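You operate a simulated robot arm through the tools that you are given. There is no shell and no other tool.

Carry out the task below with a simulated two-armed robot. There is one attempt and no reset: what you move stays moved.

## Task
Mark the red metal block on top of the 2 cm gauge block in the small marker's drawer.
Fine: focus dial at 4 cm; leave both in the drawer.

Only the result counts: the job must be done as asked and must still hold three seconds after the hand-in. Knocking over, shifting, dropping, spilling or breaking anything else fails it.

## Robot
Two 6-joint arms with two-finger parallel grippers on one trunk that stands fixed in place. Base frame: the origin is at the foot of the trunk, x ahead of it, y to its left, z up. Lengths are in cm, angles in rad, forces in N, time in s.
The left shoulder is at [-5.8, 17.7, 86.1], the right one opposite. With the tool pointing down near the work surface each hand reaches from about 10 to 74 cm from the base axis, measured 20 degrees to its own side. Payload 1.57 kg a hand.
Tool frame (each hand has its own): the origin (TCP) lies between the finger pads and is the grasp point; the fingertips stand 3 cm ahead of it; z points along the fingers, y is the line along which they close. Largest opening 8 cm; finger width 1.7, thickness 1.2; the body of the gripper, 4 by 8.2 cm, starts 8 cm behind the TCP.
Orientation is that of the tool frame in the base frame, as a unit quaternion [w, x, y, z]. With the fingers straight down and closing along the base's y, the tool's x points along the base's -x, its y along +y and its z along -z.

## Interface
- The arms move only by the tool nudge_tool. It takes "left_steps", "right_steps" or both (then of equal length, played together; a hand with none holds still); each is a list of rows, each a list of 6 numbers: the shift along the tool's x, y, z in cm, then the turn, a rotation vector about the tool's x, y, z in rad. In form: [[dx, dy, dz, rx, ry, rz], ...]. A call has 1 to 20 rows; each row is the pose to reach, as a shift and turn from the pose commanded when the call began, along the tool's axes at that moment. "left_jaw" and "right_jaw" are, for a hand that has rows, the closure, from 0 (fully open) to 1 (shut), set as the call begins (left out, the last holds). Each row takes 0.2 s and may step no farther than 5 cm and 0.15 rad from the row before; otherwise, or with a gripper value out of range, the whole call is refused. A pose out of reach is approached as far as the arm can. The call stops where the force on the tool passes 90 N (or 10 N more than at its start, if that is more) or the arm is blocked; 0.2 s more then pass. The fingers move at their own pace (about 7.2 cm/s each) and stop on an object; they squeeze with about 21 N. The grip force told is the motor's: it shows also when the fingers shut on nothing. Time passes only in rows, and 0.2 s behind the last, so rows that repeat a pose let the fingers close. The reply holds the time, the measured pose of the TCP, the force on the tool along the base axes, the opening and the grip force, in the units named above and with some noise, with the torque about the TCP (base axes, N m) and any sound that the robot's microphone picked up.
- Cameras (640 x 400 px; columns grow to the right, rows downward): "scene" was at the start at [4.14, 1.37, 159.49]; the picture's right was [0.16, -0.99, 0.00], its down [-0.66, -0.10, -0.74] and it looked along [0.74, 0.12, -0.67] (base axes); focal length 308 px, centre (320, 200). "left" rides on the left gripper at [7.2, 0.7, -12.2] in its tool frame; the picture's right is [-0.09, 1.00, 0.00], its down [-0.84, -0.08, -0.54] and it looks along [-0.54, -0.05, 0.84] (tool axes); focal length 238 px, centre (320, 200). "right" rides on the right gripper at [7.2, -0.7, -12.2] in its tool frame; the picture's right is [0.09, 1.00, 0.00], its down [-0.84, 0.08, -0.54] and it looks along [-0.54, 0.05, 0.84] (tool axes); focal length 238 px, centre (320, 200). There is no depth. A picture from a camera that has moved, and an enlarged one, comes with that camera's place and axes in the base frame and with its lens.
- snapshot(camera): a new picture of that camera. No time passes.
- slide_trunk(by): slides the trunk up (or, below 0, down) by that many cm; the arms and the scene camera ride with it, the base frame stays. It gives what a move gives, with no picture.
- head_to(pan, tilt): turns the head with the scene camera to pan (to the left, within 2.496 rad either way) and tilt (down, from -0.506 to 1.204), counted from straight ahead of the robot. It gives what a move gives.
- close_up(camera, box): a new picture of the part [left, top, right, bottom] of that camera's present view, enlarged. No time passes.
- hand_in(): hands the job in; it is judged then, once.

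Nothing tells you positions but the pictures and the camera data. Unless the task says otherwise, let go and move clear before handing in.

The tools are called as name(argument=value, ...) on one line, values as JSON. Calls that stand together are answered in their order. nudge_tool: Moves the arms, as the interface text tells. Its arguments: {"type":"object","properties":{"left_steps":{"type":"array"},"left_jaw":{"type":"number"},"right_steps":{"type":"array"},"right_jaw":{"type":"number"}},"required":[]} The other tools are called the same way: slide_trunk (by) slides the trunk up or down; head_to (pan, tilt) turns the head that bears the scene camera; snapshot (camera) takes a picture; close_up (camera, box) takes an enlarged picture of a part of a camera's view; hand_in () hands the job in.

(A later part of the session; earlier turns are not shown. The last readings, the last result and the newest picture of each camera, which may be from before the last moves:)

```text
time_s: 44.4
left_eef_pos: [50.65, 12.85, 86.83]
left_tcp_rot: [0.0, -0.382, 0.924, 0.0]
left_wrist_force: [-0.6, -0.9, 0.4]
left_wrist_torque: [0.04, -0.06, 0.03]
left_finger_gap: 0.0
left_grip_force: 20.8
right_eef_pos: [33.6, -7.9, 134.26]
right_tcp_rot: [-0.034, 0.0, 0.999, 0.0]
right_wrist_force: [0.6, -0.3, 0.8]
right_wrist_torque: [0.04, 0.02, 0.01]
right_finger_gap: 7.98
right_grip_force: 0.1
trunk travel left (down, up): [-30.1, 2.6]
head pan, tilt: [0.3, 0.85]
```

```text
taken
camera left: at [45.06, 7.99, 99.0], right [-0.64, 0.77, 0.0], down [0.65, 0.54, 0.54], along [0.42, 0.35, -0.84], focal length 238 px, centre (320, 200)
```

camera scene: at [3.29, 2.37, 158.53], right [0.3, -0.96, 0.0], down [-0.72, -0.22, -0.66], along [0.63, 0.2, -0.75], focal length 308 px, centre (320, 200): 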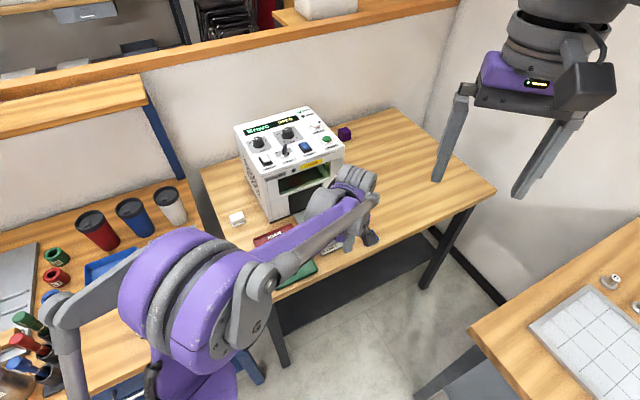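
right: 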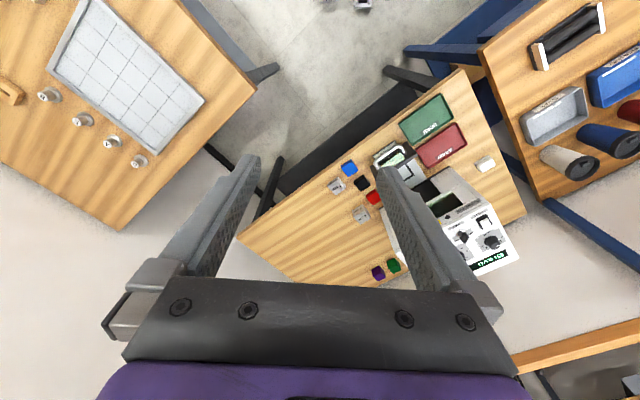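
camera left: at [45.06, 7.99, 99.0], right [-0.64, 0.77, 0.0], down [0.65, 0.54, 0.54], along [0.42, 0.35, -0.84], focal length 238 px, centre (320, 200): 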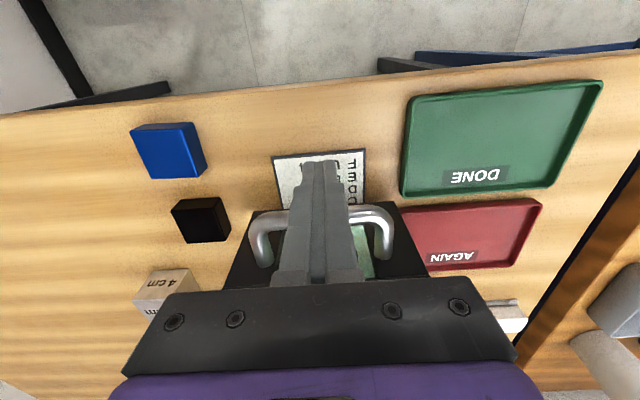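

The drawer moves easily with the push; the card is being uncovered. I'll continue slowly.

nudge_tool(left_steps=[[-0.5, 0, 0, 0, 0, 0], [-1.1, 0, 0, 0, 0, 0], [-1.7, 0, 0, 0, 0, 0], [-2.3, 0, 0, 0, 0, 0], [-2.9, 0, 0, 0, 0, 0], [-3.5, 0, 0, 0, 0, 0], [-4.1, 0, 0, 0, 0, 0], [-4.7, 0, 0, 0, 0, 0], [-5.3, 0, 0, 0, 0, 0], [-5.9, 0, 0, 0, 0, 0], [-6.5, 0, 0, 0, 0, 0], [-7, 0, 0, 0, 0, 0]])

snapshot(camera="left")

close_up(camera="scene", box=[220, 90, 420, 290])

```text
time_s: 47.0
left_eef_pos: [55.44, 17.52, 86.82]
left_tcp_rot: [-0.001, -0.383, 0.924, 0.0]
left_wrist_force: [0.0, -1.5, 0.6]
left_wrist_torque: [0.03, 0.0, 0.03]
left_finger_gap: 0.01
left_grip_force: 20.9
right_eef_pos: [33.63, -7.89, 134.25]
right_tcp_rot: [-0.033, 0.0, 0.999, 0.0]
right_wrist_force: [-0.6, -0.5, -0.1]
right_wrist_torque: [0.01, 0.0, 0.02]
right_finger_gap: 8.0
right_grip_force: 0.0
trunk travel left (down, up): [-30.1, 2.6]
head pan, tilt: [0.3, 0.85]
```

```text
taken
camera left: at [49.89, 12.87, 98.9], right [-0.64, 0.77, 0.0], down [0.65, 0.54, 0.54], along [0.42, 0.35, -0.84], focal length 238 px, centre (320, 200)
```

left: 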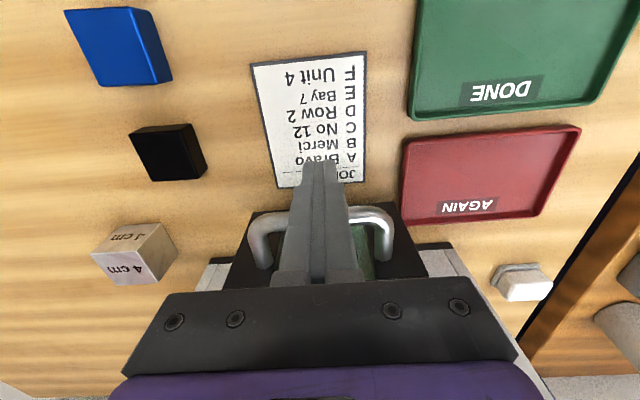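

```text
2.00 times, centred on (320, 190) of scene
camera zoom: at [3.35, 2.37, 158.53], right [0.3, -0.96, 0.0], down [-0.72, -0.22, -0.66], along [0.63, 0.2, -0.75], focal length 616 px, centre (320, 220)
```

zoom: 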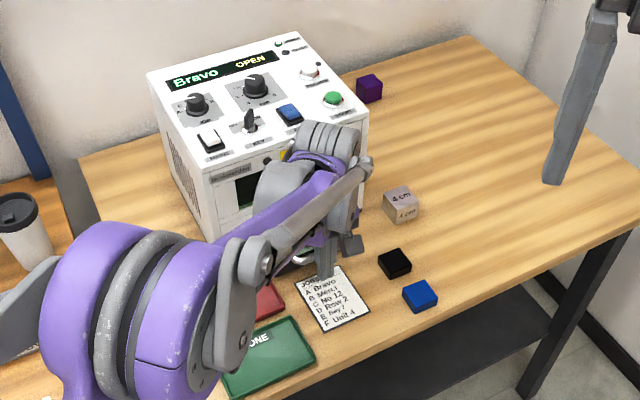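

The card lists texts A Bravo … F Unit 4; the task names no text, so the job stays as set (display "Bravo"). I'll go on pushing the drawer the remaining ~5 cm.

nudge_tool(left_steps=[[-0.5, 0, 0, 0, 0, 0], [-1, 0, 0, 0, 0, 0], [-1.5, 0, 0, 0, 0, 0], [-2, 0, 0, 0, 0, 0], [-2.5, 0, 0, 0, 0, 0], [-3, 0, 0, 0, 0, 0], [-3.5, 0, 0, 0, 0, 0], [-3.9, 0, 0, 0, 0, 0]])

snapshot(camera="left")

close_up(camera="scene", box=[220, 90, 380, 250])

```text
time_s: 48.8
left_eef_pos: [58.31, 20.52, 86.96]
left_tcp_rot: [0.0, -0.383, 0.924, 0.0]
left_wrist_force: [0.5, -1.1, 0.4]
left_wrist_torque: [0.01, 0.02, 0.02]
left_finger_gap: 0.01
left_grip_force: 21.2
right_eef_pos: [33.68, -8.0, 134.23]
right_tcp_rot: [-0.033, -0.001, 0.999, 0.0]
right_wrist_force: [0.7, -0.2, -0.1]
right_wrist_torque: [-0.02, -0.01, 0.03]
right_finger_gap: 7.97
right_grip_force: 0.0
trunk travel left (down, up): [-30.1, 2.6]
head pan, tilt: [0.3, 0.85]
```

```text
taken
camera left: at [52.73, 15.76, 99.03], right [-0.64, 0.77, 0.0], down [0.65, 0.54, 0.54], along [0.42, 0.35, -0.84], focal length 238 px, centre (320, 200)
```

left: 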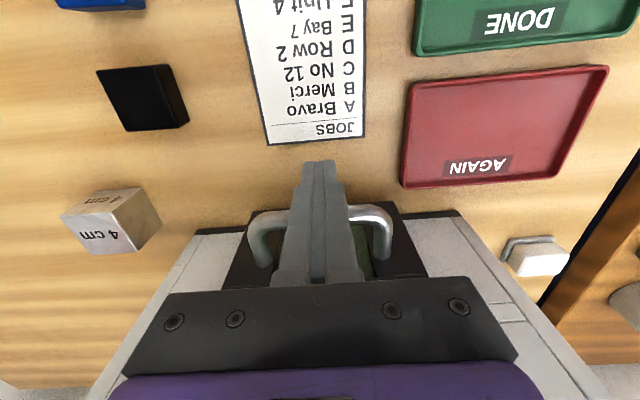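

```text
2.50 times, centred on (300, 170) of scene
camera zoom: at [3.34, 2.37, 158.53], right [0.3, -0.96, 0.0], down [-0.72, -0.22, -0.66], along [0.63, 0.2, -0.75], focal length 771 px, centre (370, 275)
```

zoom: 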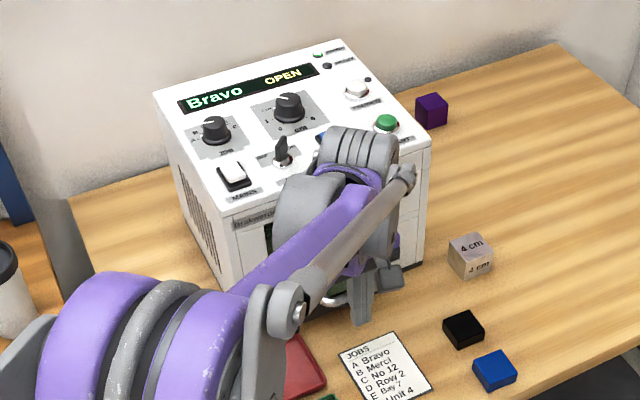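

About 1.5 cm to go; smaller steps now, watching force and the OPEN display.

nudge_tool(left_steps=[[-0.3, 0, 0, 0, 0, 0], [-0.6, 0, 0, 0, 0, 0], [-0.9, 0, 0, 0, 0, 0], [-0.9, 0, 0, 0, 0, 0]])

close_up(camera="scene", box=[220, 90, 380, 250])

close_up(camera="left", box=[180, 160, 480, 300])

```text
time_s: 49.8
left_eef_pos: [58.88, 21.07, 86.75]
left_tcp_rot: [0.0, -0.382, 0.924, 0.0]
left_wrist_force: [-0.1, 0.3, 1.1]
left_wrist_torque: [0.0, 0.0, -0.01]
left_finger_gap: 0.02
left_grip_force: 20.9
right_eef_pos: [33.64, -7.97, 134.25]
right_tcp_rot: [-0.033, 0.0, 0.999, 0.0]
right_wrist_force: [-0.3, 0.1, -0.3]
right_wrist_torque: [0.0, -0.02, 0.0]
right_finger_gap: 8.02
right_grip_force: 0.1
trunk travel left (down, up): [-30.1, 2.6]
head pan, tilt: [0.3, 0.85]
```

```text
2.50 times, centred on (300, 170) of scene
camera zoom: at [3.34, 2.38, 158.53], right [0.3, -0.96, 0.0], down [-0.72, -0.22, -0.66], along [0.63, 0.2, -0.75], focal length 771 px, centre (370, 275)
```

zoom: 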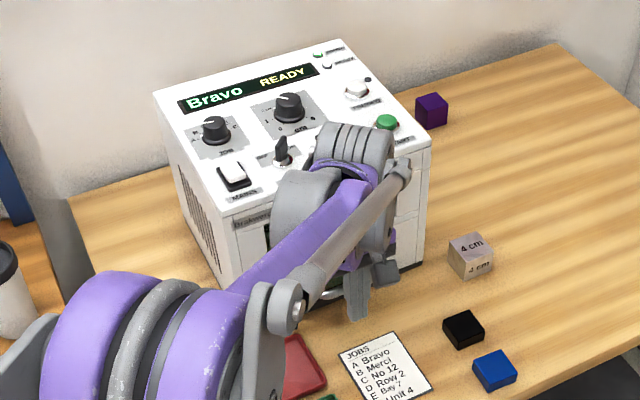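

```text
2.13 times, centred on (330, 230) of left
camera zoom: at [53.34, 16.39, 98.93], right [-0.64, 0.77, 0.0], down [0.65, 0.54, 0.54], along [0.42, 0.35, -0.84], focal length 508 px, centre (299, 136)
```

zoom: 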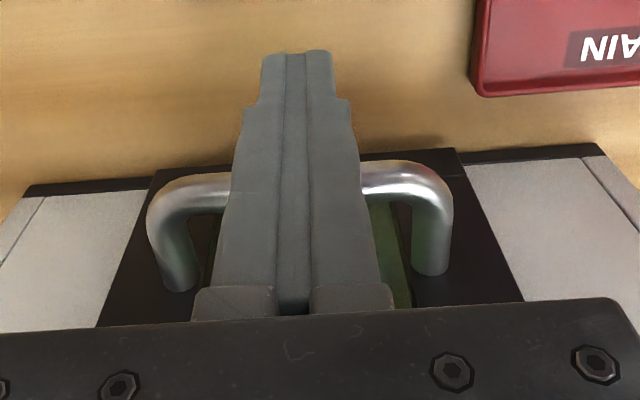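

The display now says READY, so the drawer is shut. I'll back off the handle, rise, and take a look at the panel from above.

nudge_tool(left_steps=[[1.5, 0, 0, 0, 0, 0], [3, 0, 0, 0, 0, 0], [3, 0, -4.5, 0, 0, 0], [3, 0, -9, 0, 0, 0], [3, 0, -13.5, 0, 0, 0], [3, 0, -18, 0, 0, 0], [3, 0, -22.5, 0, 0, 0], [3, 0, -27, 0, 0, 0], [0, 0, -29, 0, 0, 0], [-3, 0, -29, 0, 0, 0], [-5, 0, -29, 0, 0, 0], [-5, 0, -29, 0, 0, 0]])

snapshot(camera="left")

snapshot(camera="scene")

```text
time_s: 52.4
left_eef_pos: [61.01, 23.5, 115.09]
left_tcp_rot: [0.0, -0.383, 0.924, 0.0]
left_wrist_force: [0.8, 0.7, -0.9]
left_wrist_torque: [-0.02, -0.02, 0.02]
left_finger_gap: 0.01
left_grip_force: 20.9
left hand out of reach, approached as far as the arm can: row 10, 11, 12
right_eef_pos: [33.52, -8.05, 134.2]
right_tcp_rot: [-0.034, 0.0, 0.999, 0.0]
right_wrist_force: [0.6, -0.5, 0.1]
right_wrist_torque: [0.02, -0.03, 0.02]
right_finger_gap: 8.0
right_grip_force: 0.1
trunk travel left (down, up): [-30.1, 2.6]
head pan, tilt: [0.3, 0.85]
```

```text
taken
camera left: at [55.5, 18.84, 127.13], right [-0.64, 0.77, 0.0], down [0.65, 0.54, 0.54], along [0.42, 0.35, -0.84], focal length 238 px, centre (320, 200)
```

left: 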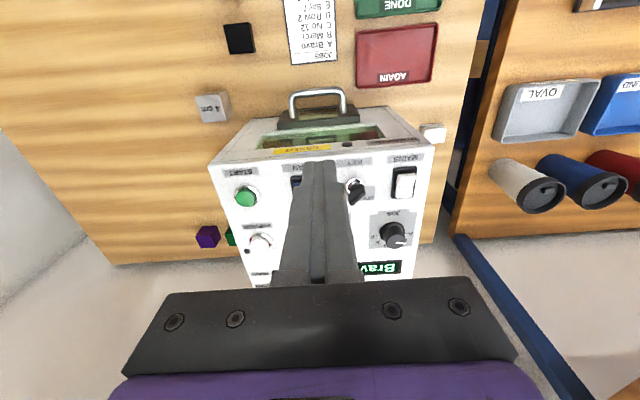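

```text
taken
camera scene: at [3.36, 2.36, 158.53], right [0.3, -0.96, 0.0], down [-0.72, -0.22, -0.66], along [0.63, 0.2, -0.75], focal length 308 px, centre (320, 200)
```

scene: 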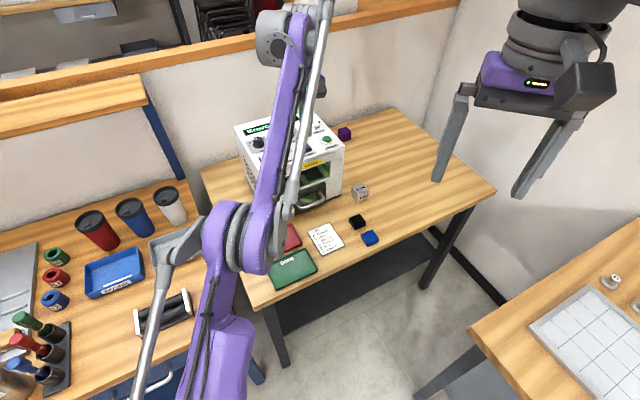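

The arm reached its limit there, so panel reach will need care. I'll open the jaws to get the middle of the panel in sight and read the dials.

nudge_tool(left_steps=[[0, 0, 0, 0, 0, 0], [0, 0, 0, 0, 0, 0], [0, 0, 0, 0, 0, 0]], left_jaw=0)

close_up(camera="left", box=[200, 100, 440, 290])

close_up(camera="scene", box=[230, 90, 360, 220])

close_up(camera="right", box=[380, 100, 580, 300])

```text
time_s: 53.2
left_eef_pos: [61.06, 23.64, 114.95]
left_tcp_rot: [0.0, -0.383, 0.924, 0.0]
left_wrist_force: [-0.1, 0.9, -0.1]
left_wrist_torque: [-0.01, 0.0, 0.01]
left_finger_gap: 7.98
left_grip_force: 0.0
right_eef_pos: [33.7, -7.94, 134.29]
right_tcp_rot: [-0.033, 0.0, 0.999, 0.0]
right_wrist_force: [0.0, 0.0, -0.1]
right_wrist_torque: [-0.03, 0.01, 0.0]
right_finger_gap: 7.99
right_grip_force: 0.1
trunk travel left (down, up): [-30.1, 2.6]
head pan, tilt: [0.3, 0.85]
```

```text
2.11 times, centred on (320, 195) of left
camera zoom: at [55.48, 18.83, 127.13], right [-0.64, 0.77, 0.0], down [0.65, 0.54, 0.54], along [0.42, 0.35, -0.84], focal length 502 px, centre (320, 210)
```

zoom: 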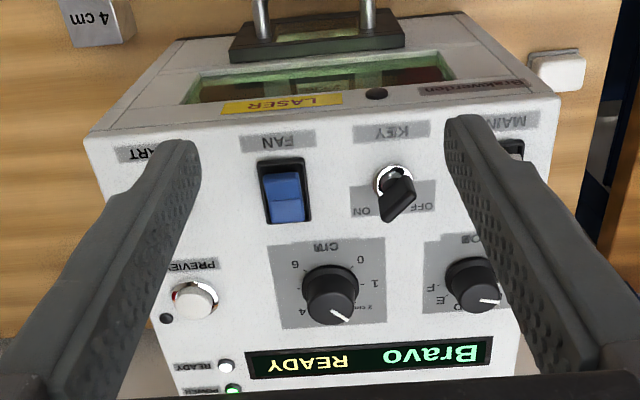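

```text
3.08 times, centred on (295, 155) of scene
camera zoom: at [3.34, 2.38, 158.53], right [0.3, -0.96, 0.0], down [-0.72, -0.22, -0.66], along [0.63, 0.2, -0.75], focal length 948 px, centre (397, 338)
```

zoom: 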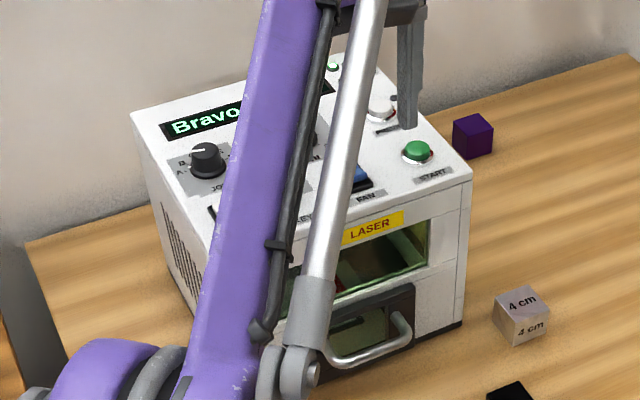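

```text
2.00 times, centred on (480, 200) of right
camera zoom: at [27.24, -8.67, 146.9], right [-0.09, 1.0, 0.01], down [0.87, 0.08, 0.49], along [0.48, 0.05, -0.87], focal length 477 px, centre (0, 200)
```

zoom: 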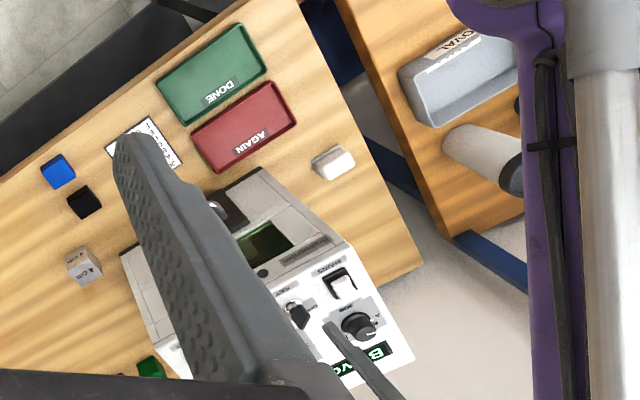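

Display: "Bravo  READY"; the cm dial's pointer isn't at 4 yet. I'll zoom in on the dial, key and lamps.

close_up(camera="left", box=[300, 200, 400, 262])

close_up(camera="left", box=[310, 150, 410, 212])

close_up(camera="left", box=[250, 220, 350, 292])

close_up(camera="left", box=[250, 150, 350, 212])

```text
6.40 times, centred on (350, 231) of left
camera zoom: at [55.48, 18.83, 127.13], right [-0.64, 0.77, 0.0], down [0.65, 0.54, 0.54], along [0.42, 0.35, -0.84], focal length 1525 px, centre (128, 2)
```

zoom: 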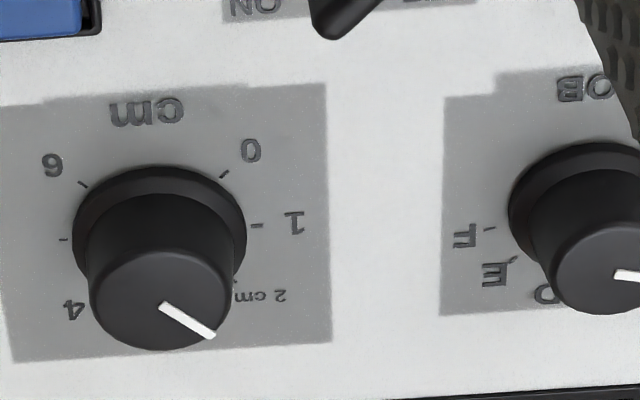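

```text
6.40 times, centred on (360, 181) of left
camera zoom: at [55.48, 18.83, 127.13], right [-0.64, 0.77, 0.0], down [0.65, 0.54, 0.54], along [0.42, 0.35, -0.84], focal length 1525 px, centre (64, 322)
```

zoom: 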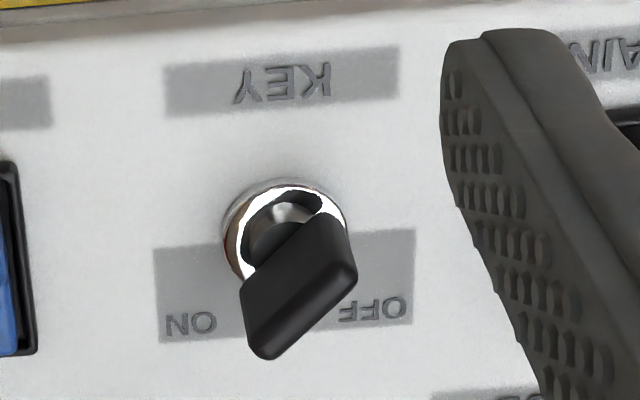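

```text
5.56 times, centred on (300, 256) of left
camera zoom: at [55.48, 18.83, 127.13], right [-0.64, 0.77, 0.0], down [0.65, 0.54, 0.54], along [0.42, 0.35, -0.84], focal length 1324 px, centre (431, -111)
```

zoom: 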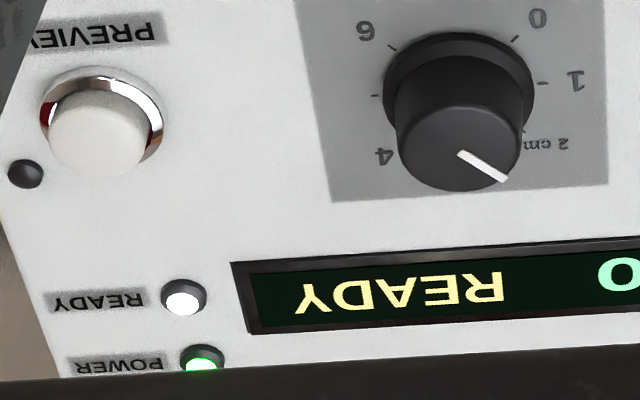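

```text
6.40 times, centred on (300, 181) of left
camera zoom: at [55.48, 18.83, 127.13], right [-0.64, 0.77, 0.0], down [0.65, 0.54, 0.54], along [0.42, 0.35, -0.84], focal length 1525 px, centre (448, 322)
```

zoom: 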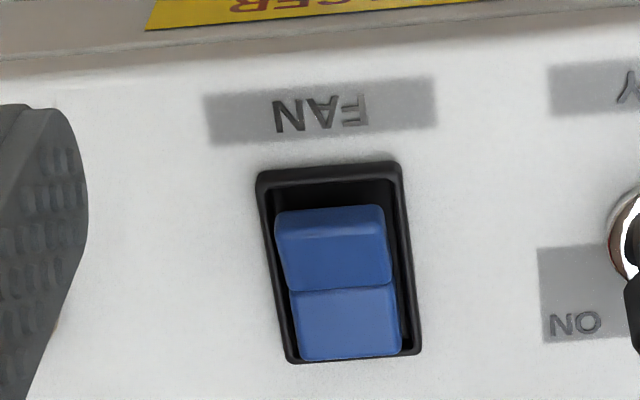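

The READY lamp is lit and the focus dial points at 2; scale steps are 45° per cm, so it needs 90° clockwise (seen from above) to 4. The dial is at about (74.3, 35, 102), at the edge of reach, so I'll raise the trunk fully and lean the tool back toward the robot.

slide_trunk(by=2.5)

nudge_tool(left_steps=[[1.5, 0, 0, 0, 0, -0.1], [3, 0, 0, 0, 0, -0.2], [3, 0, 0, 0, 0, -0.2]], left_jaw=0.3)

```text
time_s: 53.9
left_eef_pos: [60.86, 23.93, 117.5]
left_tcp_rot: [0.0, -0.382, 0.924, 0.0]
left_wrist_force: [0.1, 0.0, -0.2]
left_wrist_torque: [0.02, -0.01, -0.01]
left_finger_gap: 7.98
left_grip_force: 0.0
right_eef_pos: [33.68, -7.91, 136.82]
right_tcp_rot: [-0.032, 0.0, 0.999, 0.0]
right_wrist_force: [-0.2, 0.7, 0.7]
right_wrist_torque: [-0.05, -0.03, 0.01]
right_finger_gap: 7.97
right_grip_force: 0.0
trunk travel left (down, up): [-32.6, 0.1]
head pan, tilt: [0.3, 0.85]
```

```text
time_s: 54.7
left_eef_pos: [58.48, 21.62, 117.41]
left_tcp_rot: [-0.001, -0.473, 0.881, 0.0]
left_wrist_force: [0.0, 0.1, 0.5]
left_wrist_torque: [0.0, 0.0, 0.01]
left_finger_gap: 5.59
left_grip_force: 0.1
right_eef_pos: [33.72, -7.91, 136.61]
right_tcp_rot: [-0.033, 0.0, 0.999, 0.0]
right_wrist_force: [0.1, -0.4, 0.2]
right_wrist_torque: [0.02, 0.05, 0.01]
right_finger_gap: 8.0
right_grip_force: 0.0
trunk travel left (down, up): [-32.6, 0.1]
head pan, tilt: [0.3, 0.85]
```

Trunk at its top. I'll lean the tool by 0.4 rad and move to hover above the focus dial.

nudge_tool(left_steps=[[0, 0, 0, 0, -0.13, 0], [0, 0, 0, 0, -0.27, 0], [0, 0, 0, 0, -0.4, 0], [-3.5, -1, 1, 0, -0.4, 0], [-7, -2, 2.5, 0, -0.4, 0], [-10, -3, 4.5, 0, -0.4, 0], [-13, -4, 6.5, 0, -0.4, 0], [-16, -5, 8, 0, -0.4, 0], [-18.9, -5.8, 9.5, 0, -0.4, 0], [-18.9, -5.8, 9.5, 0, -0.4, 0]])

snapshot(camera="left")

snapshot(camera="scene")

```text
time_s: 56.9
left_eef_pos: [73.51, 34.1, 107.74]
left_tcp_rot: [0.176, -0.462, 0.864, 0.094]
left_wrist_force: [0.2, 0.6, -0.3]
left_wrist_torque: [0.0, 0.0, -0.04]
left_finger_gap: 5.59
left_grip_force: 0.1
left hand out of reach, approached as far as the arm can: row 9, 10
right_eef_pos: [33.52, -8.05, 136.73]
right_tcp_rot: [-0.032, 0.001, 0.999, 0.0]
right_wrist_force: [-0.1, 0.5, -0.2]
right_wrist_torque: [-0.01, -0.03, 0.01]
right_finger_gap: 7.99
right_grip_force: 0.1
trunk travel left (down, up): [-32.6, 0.1]
head pan, tilt: [0.3, 0.85]
```

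```text
taken
camera left: at [66.63, 24.87, 116.23], right [-0.78, 0.62, 0.04], down [0.37, 0.42, 0.83], along [0.5, 0.66, -0.56], focal length 238 px, centre (320, 200)
```

left: 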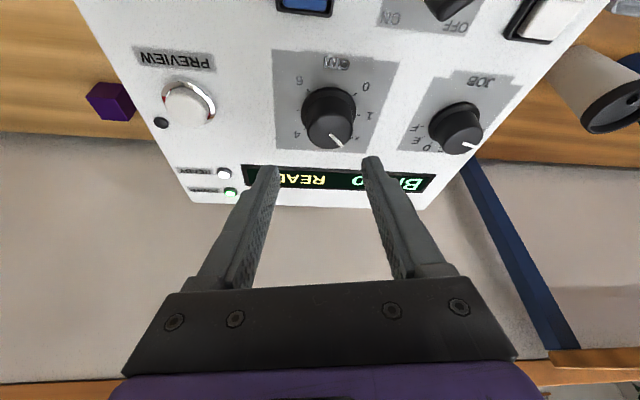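

```text
taken
camera scene: at [3.11, 2.31, 161.01], right [0.3, -0.96, 0.0], down [-0.72, -0.22, -0.66], along [0.63, 0.2, -0.75], focal length 308 px, centre (320, 200)
```

scene: 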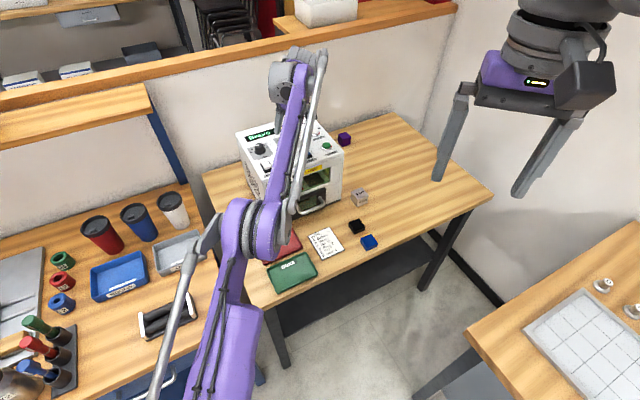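

The leaned pose nearly reaches; the dial turns out to be a bit closer, at about (72.9, 35). I'll move to just above it and look closely.

nudge_tool(left_steps=[[0.5, 0.5, 0.4, 0, 0, 0], [0.95, 0.97, 0.9, 0, 0, 0], [0.95, 0.97, 0.9, 0, 0, 0]], left_jaw=0.35)

snapshot(camera="left")

close_up(camera="left", box=[240, 60, 400, 160])

```text
time_s: 57.7
left_eef_pos: [72.49, 34.08, 106.67]
left_tcp_rot: [0.175, -0.464, 0.863, 0.095]
left_wrist_force: [-0.2, -0.2, 0.6]
left_wrist_torque: [0.03, 0.01, -0.02]
left_finger_gap: 5.18
left_grip_force: 0.1
right_eef_pos: [33.64, -7.93, 136.65]
right_tcp_rot: [-0.033, 0.0, 0.999, 0.0]
right_wrist_force: [0.3, -0.1, -0.5]
right_wrist_torque: [-0.01, -0.02, -0.03]
right_finger_gap: 8.02
right_grip_force: 0.1
trunk travel left (down, up): [-32.6, 0.1]
head pan, tilt: [0.3, 0.85]
```

```text
taken
camera left: at [65.69, 24.98, 115.09], right [-0.78, 0.62, 0.04], down [0.37, 0.42, 0.83], along [0.5, 0.66, -0.56], focal length 238 px, centre (320, 200)
```

left: 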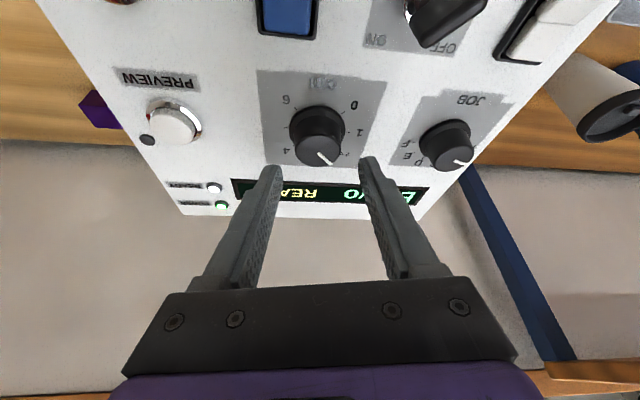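

```text
4.00 times, centred on (320, 110) of left
camera zoom: at [65.69, 24.98, 115.09], right [-0.78, 0.62, 0.04], down [0.37, 0.42, 0.83], along [0.5, 0.66, -0.56], focal length 953 px, centre (320, 560)
```

zoom: 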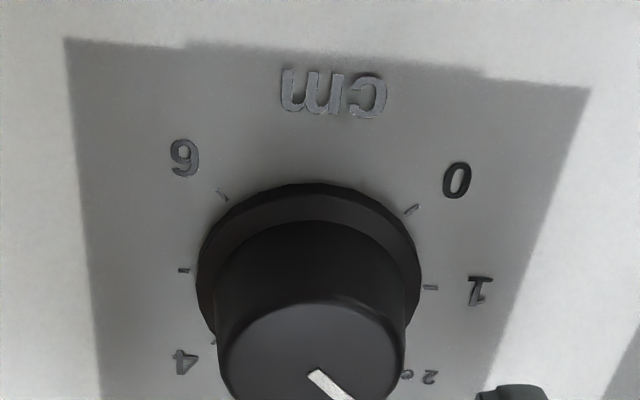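

The dial axis is about 1.5 cm ahead of the TCP. Before gripping, I'll do a dry run of the 90° turn at this height to see that the arm can follow.

nudge_tool(left_steps=[[-0.46, -0.15, 0.195, 0, 0, 0], [-0.469, -0.018, 0.199, 0.0556, 0, 0.1315], [-0.495, 0.112, 0.21, 0.1112, 0, 0.2631], [-0.537, 0.236, 0.228, 0.1669, 0, 0.3947], [-0.596, 0.353, 0.253, 0.2225, 0, 0.5262], [-0.669, 0.459, 0.283, 0.2781, 0, 0.6578], [-0.756, 0.553, 0.32, 0.3337, 0, 0.7893], [-0.854, 0.632, 0.361, 0.3893, 0, 0.9208], [-0.961, 0.696, 0.407, 0.4449, 0, 1.0524], [-1.075, 0.742, 0.455, 0.5005, 0, 1.1839], [-1.195, 0.771, 0.506, 0.5561, 0, 1.3155], [-1.317, 0.78, 0.557, 0.6117, 0, 1.447], [-1.317, 0.78, 0.557, 0.6117, 0, 1.447]])

snapshot(camera="left")

snapshot(camera="scene")

```text
time_s: 60.5
left_eef_pos: [72.6, 35.65, 107.03]
left_tcp_rot: [0.19, 0.283, 0.938, -0.056]
left_wrist_force: [-8.7, -13.8, 3.7]
left_wrist_torque: [-0.44, 0.45, -0.12]
left_finger_gap: 6.69
left_grip_force: 8.6
right_eef_pos: [33.45, -8.28, 136.78]
right_tcp_rot: [-0.032, 0.0, 0.999, 0.0]
right_wrist_force: [1.0, -0.1, -0.2]
right_wrist_torque: [0.01, 0.01, 0.02]
right_finger_gap: 7.99
right_grip_force: 0.2
trunk travel left (down, up): [-32.6, 0.1]
head pan, tilt: [0.3, 0.85]
```

```text
taken
camera left: at [63.46, 42.36, 115.34], right [0.62, 0.78, 0.04], down [0.42, -0.38, 0.82], along [0.66, -0.5, -0.56], focal length 238 px, centre (320, 200)
```

left: 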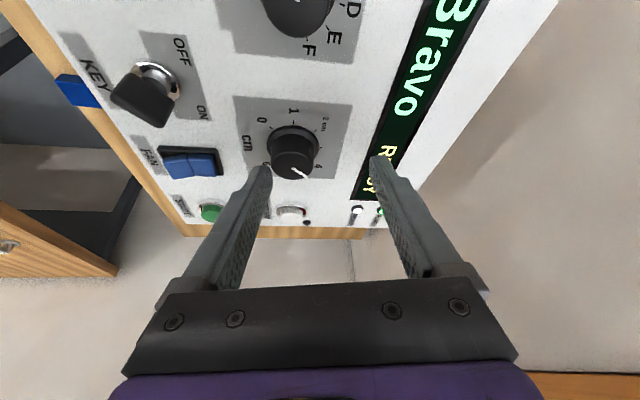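

```text
taken
camera scene: at [3.0, 2.1, 161.01], right [0.3, -0.96, 0.0], down [-0.72, -0.22, -0.66], along [0.63, 0.2, -0.75], focal length 308 px, centre (320, 200)
```

scene: 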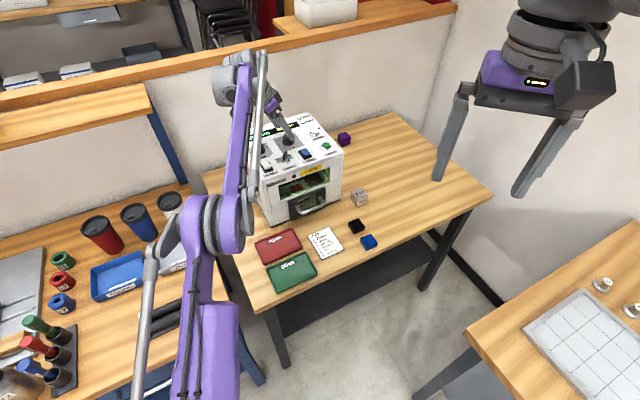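

Unexpected contact: a finger was pushed outward by something, probably the dial, so it stands taller than I took it to be. I'll rise straight up 3 cm and look.

nudge_tool(left_steps=[[-0.39, 0, -0.92, 0, 0, 0], [-0.78, 0, -1.84, 0, 0, 0], [-1.17, 0, -2.76, 0, 0, 0], [-1.17, 0, -2.76, 0, 0, 0]])

snapshot(camera="left")

close_up(camera="left", box=[220, 60, 380, 200])

```text
time_s: 61.5
left_eef_pos: [72.53, 35.77, 108.86]
left_tcp_rot: [0.19, 0.283, 0.938, -0.057]
left_wrist_force: [0.0, -0.2, 0.1]
left_wrist_torque: [0.0, -0.01, 0.03]
left_finger_gap: 5.21
left_grip_force: 0.1
left hand out of reach, approached as far as the arm can: row 3, 4
right_eef_pos: [33.6, -7.96, 136.74]
right_tcp_rot: [-0.033, 0.0, 0.999, 0.0]
right_wrist_force: [0.3, -0.2, -0.3]
right_wrist_torque: [0.0, -0.01, 0.03]
right_finger_gap: 7.98
right_grip_force: 0.0
trunk travel left (down, up): [-32.6, 0.1]
head pan, tilt: [0.3, 0.85]
```

```text
taken
camera left: at [63.35, 42.46, 117.24], right [0.62, 0.78, 0.04], down [0.42, -0.37, 0.82], along [0.66, -0.5, -0.56], focal length 238 px, centre (320, 200)
```

left: 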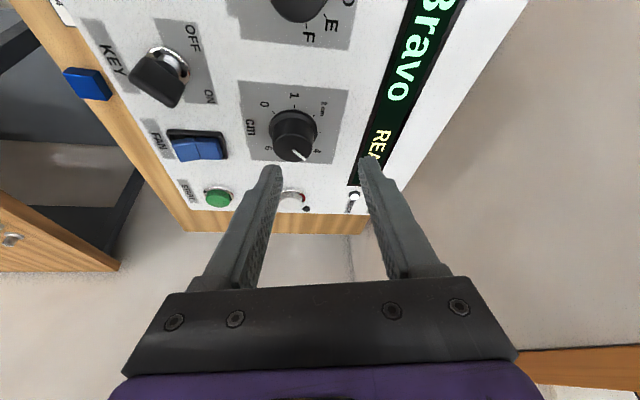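

```text
2.86 times, centred on (300, 130) of left
camera zoom: at [63.35, 42.46, 117.24], right [0.62, 0.78, 0.04], down [0.42, -0.37, 0.82], along [0.66, -0.5, -0.56], focal length 681 px, centre (377, 400)
```

zoom: 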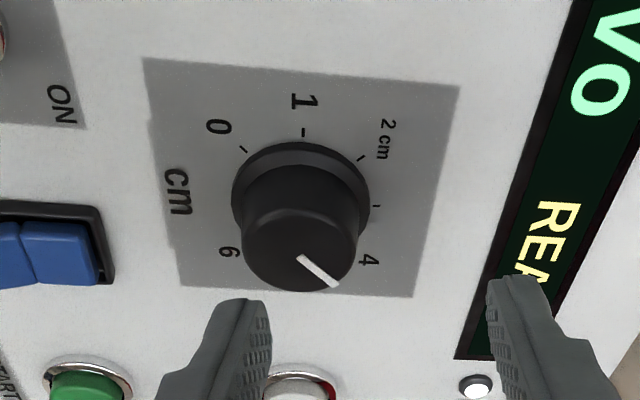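

By triangulation the dial's top is at z ≈ 104.1 with its axis at (72.1, 33.5), so my fingers had brushed it — and the pointer has turned to near 4. I'll zoom in to read it exactly.

close_up(camera="left", box=[260, 85, 340, 165])

close_up(camera="scene", box=[240, 100, 360, 220])

close_up(camera="left", box=[140, 40, 240, 220])

```text
5.00 times, centred on (300, 125) of left
camera zoom: at [63.35, 42.46, 117.24], right [0.62, 0.78, 0.04], down [0.42, -0.37, 0.82], along [0.66, -0.5, -0.56], focal length 1192 px, centre (420, 575)
```

zoom: 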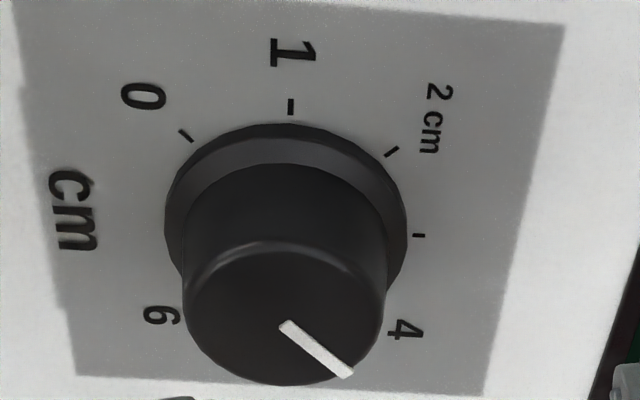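

```text
3.33 times, centred on (300, 160) of scene
camera zoom: at [3.22, 2.37, 161.01], right [0.3, -0.96, 0.0], down [-0.72, -0.22, -0.66], along [0.63, 0.2, -0.75], focal length 1028 px, centre (387, 333)
```

zoom: 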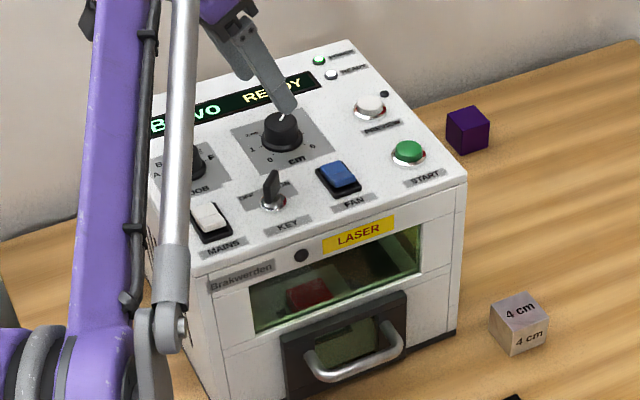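

```text
2.22 times, centred on (190, 130) of left
camera zoom: at [63.35, 42.46, 117.24], right [0.62, 0.78, 0.04], down [0.42, -0.37, 0.82], along [0.66, -0.5, -0.56], focal length 530 px, centre (609, 356)
```

zoom: 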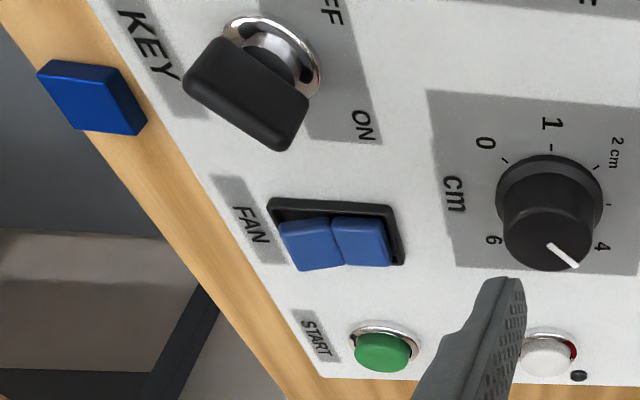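

The pointer reads 4.0 (45° ticks: 148° measured vs 147° for 4), and the red block is visible inside through the window. Before pressing START at about (72.7, 22.1, 103.3), I'll check the switches.

close_up(camera="scene", box=[290, 140, 360, 180])

close_up(camera="scene", box=[290, 155, 330, 180])

close_up(camera="scene", box=[280, 150, 340, 190])

```text
9.14 times, centred on (325, 160) of scene
camera zoom: at [3.22, 2.37, 161.01], right [0.3, -0.96, 0.0], down [-0.72, -0.22, -0.66], along [0.63, 0.2, -0.75], focal length 2818 px, centre (274, 566)
```

zoom: 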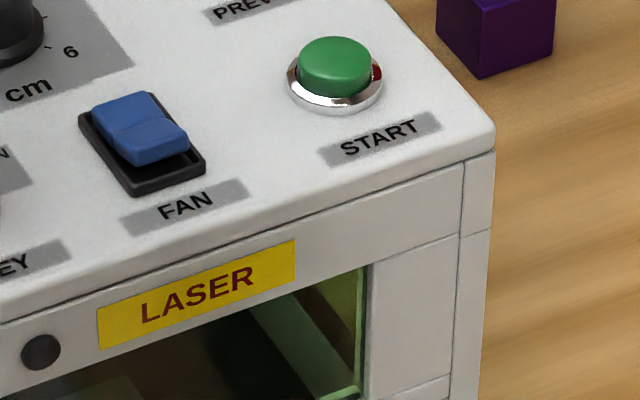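

```text
16.00 times, centred on (310, 168) of scene
camera zoom: at [3.22, 2.37, 161.01], right [0.3, -0.96, 0.0], down [-0.72, -0.22, -0.66], along [0.63, 0.2, -0.75], focal length 4932 px, centre (480, 720)
```

zoom: 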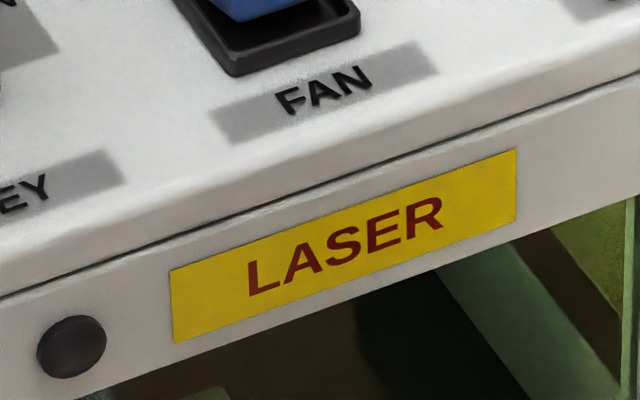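

```text
10.00 times, centred on (310, 170) of scene
camera zoom: at [3.22, 2.37, 161.01], right [0.3, -0.96, 0.0], down [-0.72, -0.22, -0.66], along [0.63, 0.2, -0.75], focal length 3083 px, centre (420, 500)
```

zoom: 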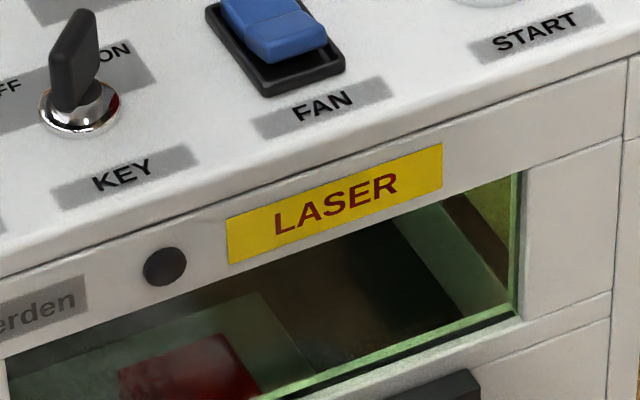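

FAN has its near half raised. I'll compare with MAINS, and look at the key.

close_up(camera="scene", box=[252, 148, 316, 188])

close_up(camera="scene", box=[275, 110, 339, 150])

```text
10.00 times, centred on (284, 168) of scene
camera zoom: at [3.22, 2.37, 161.01], right [0.3, -0.96, 0.0], down [-0.72, -0.22, -0.66], along [0.63, 0.2, -0.75], focal length 3083 px, centre (680, 520)
```

zoom: 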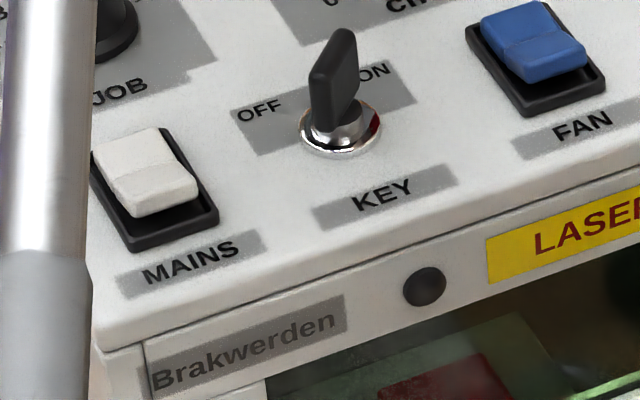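

```text
10.00 times, centred on (307, 130) of scene
camera zoom: at [3.22, 2.37, 161.01], right [0.3, -0.96, 0.0], down [-0.72, -0.22, -0.66], along [0.63, 0.2, -0.75], focal length 3083 px, centre (450, 900)
```

zoom: 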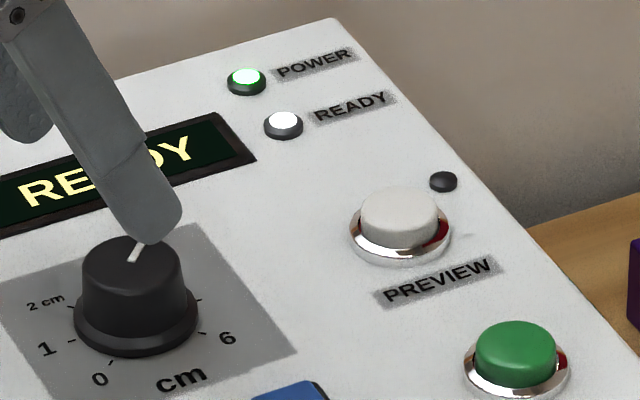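

MAINS and FAN are in the same (on) position, key at ON, READY lamp lit. I'll close the fingers and move across to hover above START.

nudge_tool(left_steps=[[0, 0, 0, 0, 0, 0], [-1.3, -2.3, 0.55, -0.045, 0, -0.107], [-2.65, -4.6, 1.1, -0.091, 0, -0.215], [-4, -6.95, 1.7, -0.137, 0, -0.323], [-5.3, -9.3, 2.25, -0.182, 0, -0.431], [-6.66, -11.61, 2.8, -0.2278, 0, -0.5388], [-6.66, -11.61, 2.8, -0.2278, 0, -0.5388]], left_jaw=1)

snapshot(camera="left")

close_up(camera="left", box=[240, 60, 400, 180])

snapshot(camera="scene")

```text
time_s: 63.1
left_eef_pos: [72.41, 22.25, 108.96]
left_tcp_rot: [0.198, 0.0, 0.98, 0.0]
left_wrist_force: [0.0, -0.6, -0.2]
left_wrist_torque: [0.0, 0.02, -0.01]
left_finger_gap: 0.0
left_grip_force: 20.8
right_eef_pos: [33.57, -7.92, 136.67]
right_tcp_rot: [-0.033, 0.0, 0.999, -0.001]
right_wrist_force: [0.1, 0.1, 0.1]
right_wrist_torque: [-0.03, 0.01, 0.0]
right_finger_gap: 8.01
right_grip_force: 0.0
trunk travel left (down, up): [-32.6, 0.1]
head pan, tilt: [0.3, 0.85]
```

```text
taken
camera left: at [60.88, 22.87, 117.33], right [0.08, 1.0, 0.04], down [0.56, -0.08, 0.83], along [0.82, -0.05, -0.56], focal length 238 px, centre (320, 200)
```

left: 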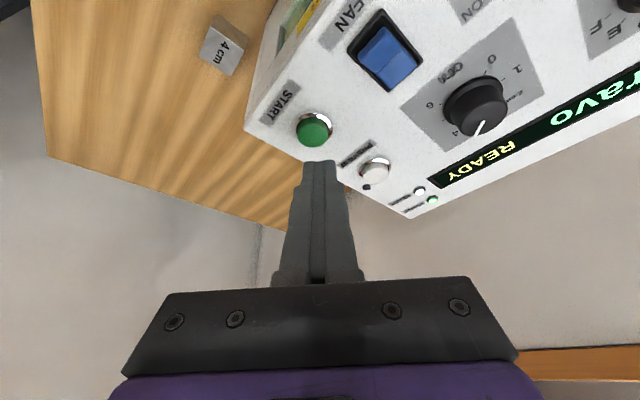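

```text
3.33 times, centred on (320, 120) of left
camera zoom: at [60.88, 22.87, 117.33], right [0.08, 1.0, 0.04], down [0.56, -0.08, 0.83], along [0.82, -0.05, -0.56], focal length 794 px, centre (320, 467)
```

zoom: 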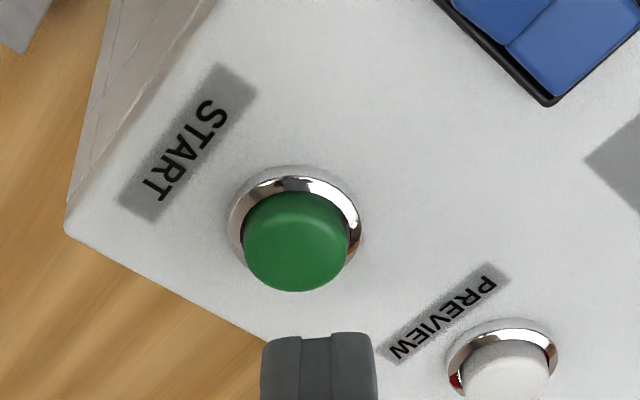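

```text
taken
camera scene: at [3.2, 2.44, 161.0], right [0.3, -0.96, 0.0], down [-0.72, -0.22, -0.66], along [0.63, 0.19, -0.75], focal length 308 px, centre (320, 200)
```

scene: 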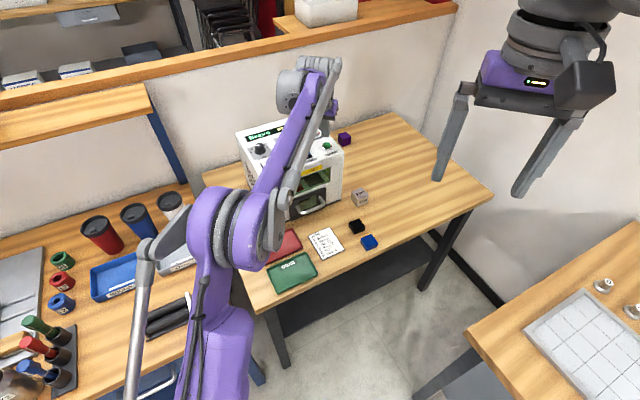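

START lies 4 mm left of and slightly ahead of the fingertips. I'll align and lower to just above its cap.

nudge_tool(left_steps=[[-0.14, -0.42, 0.06, 0, 0, 0], [0.31, -0.42, 1.12, 0, 0, 0], [0.76, -0.42, 2.18, 0, 0, 0], [0.76, -0.42, 2.18, 0, 0, 0]])

close_up(camera="left", box=[240, 80, 400, 200])

close_up(camera="scene", box=[270, 100, 360, 190])

```text
time_s: 64.1
left_eef_pos: [72.28, 21.78, 106.46]
left_tcp_rot: [0.198, 0.001, 0.98, 0.0]
left_wrist_force: [-0.7, 0.0, 0.7]
left_wrist_torque: [-0.04, -0.02, -0.01]
left_finger_gap: 0.01
left_grip_force: 20.4
right_eef_pos: [33.61, -7.85, 136.84]
right_tcp_rot: [-0.033, 0.0, 0.999, 0.0]
right_wrist_force: [0.6, -0.4, -0.1]
right_wrist_torque: [0.04, 0.0, 0.01]
right_finger_gap: 8.01
right_grip_force: 0.1
trunk travel left (down, up): [-32.6, 0.1]
head pan, tilt: [0.3, 0.85]
```

```text
3.33 times, centred on (320, 140) of left
camera zoom: at [60.89, 22.32, 114.89], right [0.09, 1.0, 0.04], down [0.56, -0.08, 0.83], along [0.82, -0.05, -0.56], focal length 794 px, centre (320, 400)
```

zoom: 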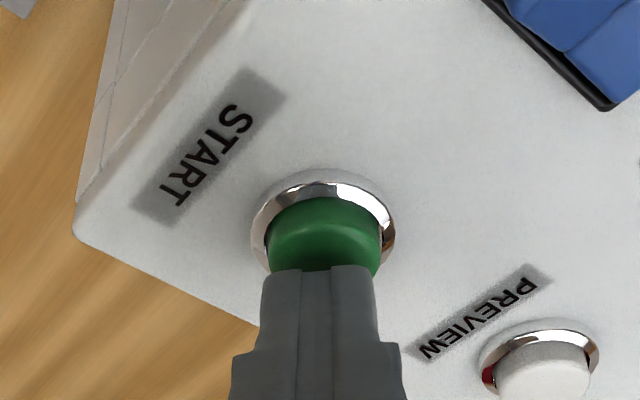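

```text
4.44 times, centred on (315, 145) of scene
camera zoom: at [3.2, 2.39, 161.01], right [0.3, -0.96, 0.0], down [-0.72, -0.22, -0.66], along [0.63, 0.2, -0.75], focal length 1370 px, centre (342, 444)
```

zoom: 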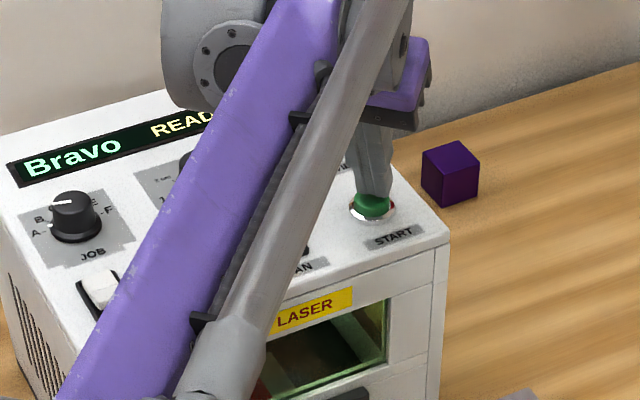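

Fingertips are right above the green cap. Pressing down in small steps.

nudge_tool(left_steps=[[0.078, 0.05, 0.184, 0, 0, 0], [0.156, 0.05, 0.368, 0, 0, 0], [0.156, 0.05, 0.368, 0, 0, 0]])

close_up(camera="left", box=[240, 80, 400, 200])

close_up(camera="scene", box=[270, 100, 360, 190])

```text
time_s: 64.9
left_eef_pos: [72.2, 21.69, 106.09]
left_tcp_rot: [0.199, 0.0, 0.98, 0.0]
left_wrist_force: [-0.1, 0.0, 0.7]
left_wrist_torque: [-0.04, -0.05, 0.04]
left_finger_gap: 0.0
left_grip_force: 20.9
right_eef_pos: [33.69, -7.92, 136.68]
right_tcp_rot: [-0.033, 0.001, 0.999, 0.0]
right_wrist_force: [0.7, -0.2, 0.5]
right_wrist_torque: [0.0, -0.01, -0.02]
right_finger_gap: 8.01
right_grip_force: 0.0
trunk travel left (down, up): [-32.6, 0.1]
head pan, tilt: [0.3, 0.85]
```

```text
3.33 times, centred on (320, 140) of left
camera zoom: at [60.87, 22.39, 114.47], right [0.09, 1.0, 0.04], down [0.56, -0.08, 0.83], along [0.82, -0.05, -0.56], focal length 794 px, centre (320, 400)
```

zoom: 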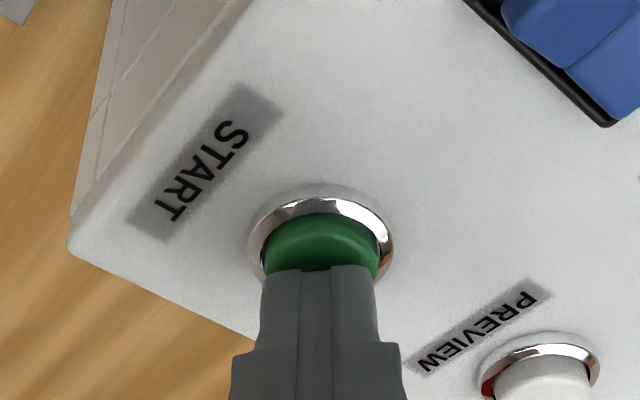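

```text
4.44 times, centred on (315, 145) of scene
camera zoom: at [3.18, 2.37, 161.01], right [0.3, -0.96, 0.0], down [-0.72, -0.22, -0.66], along [0.63, 0.2, -0.75], focal length 1370 px, centre (342, 444)
```

zoom: 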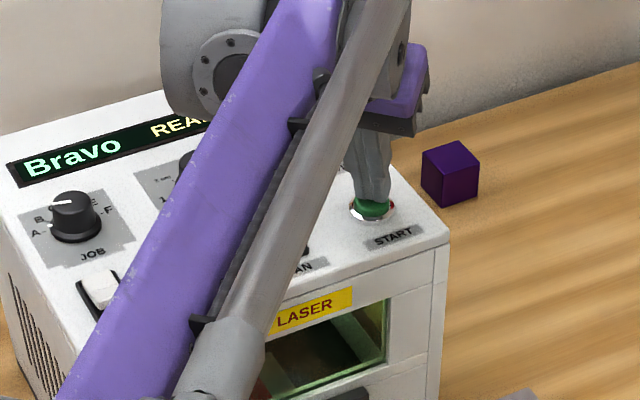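

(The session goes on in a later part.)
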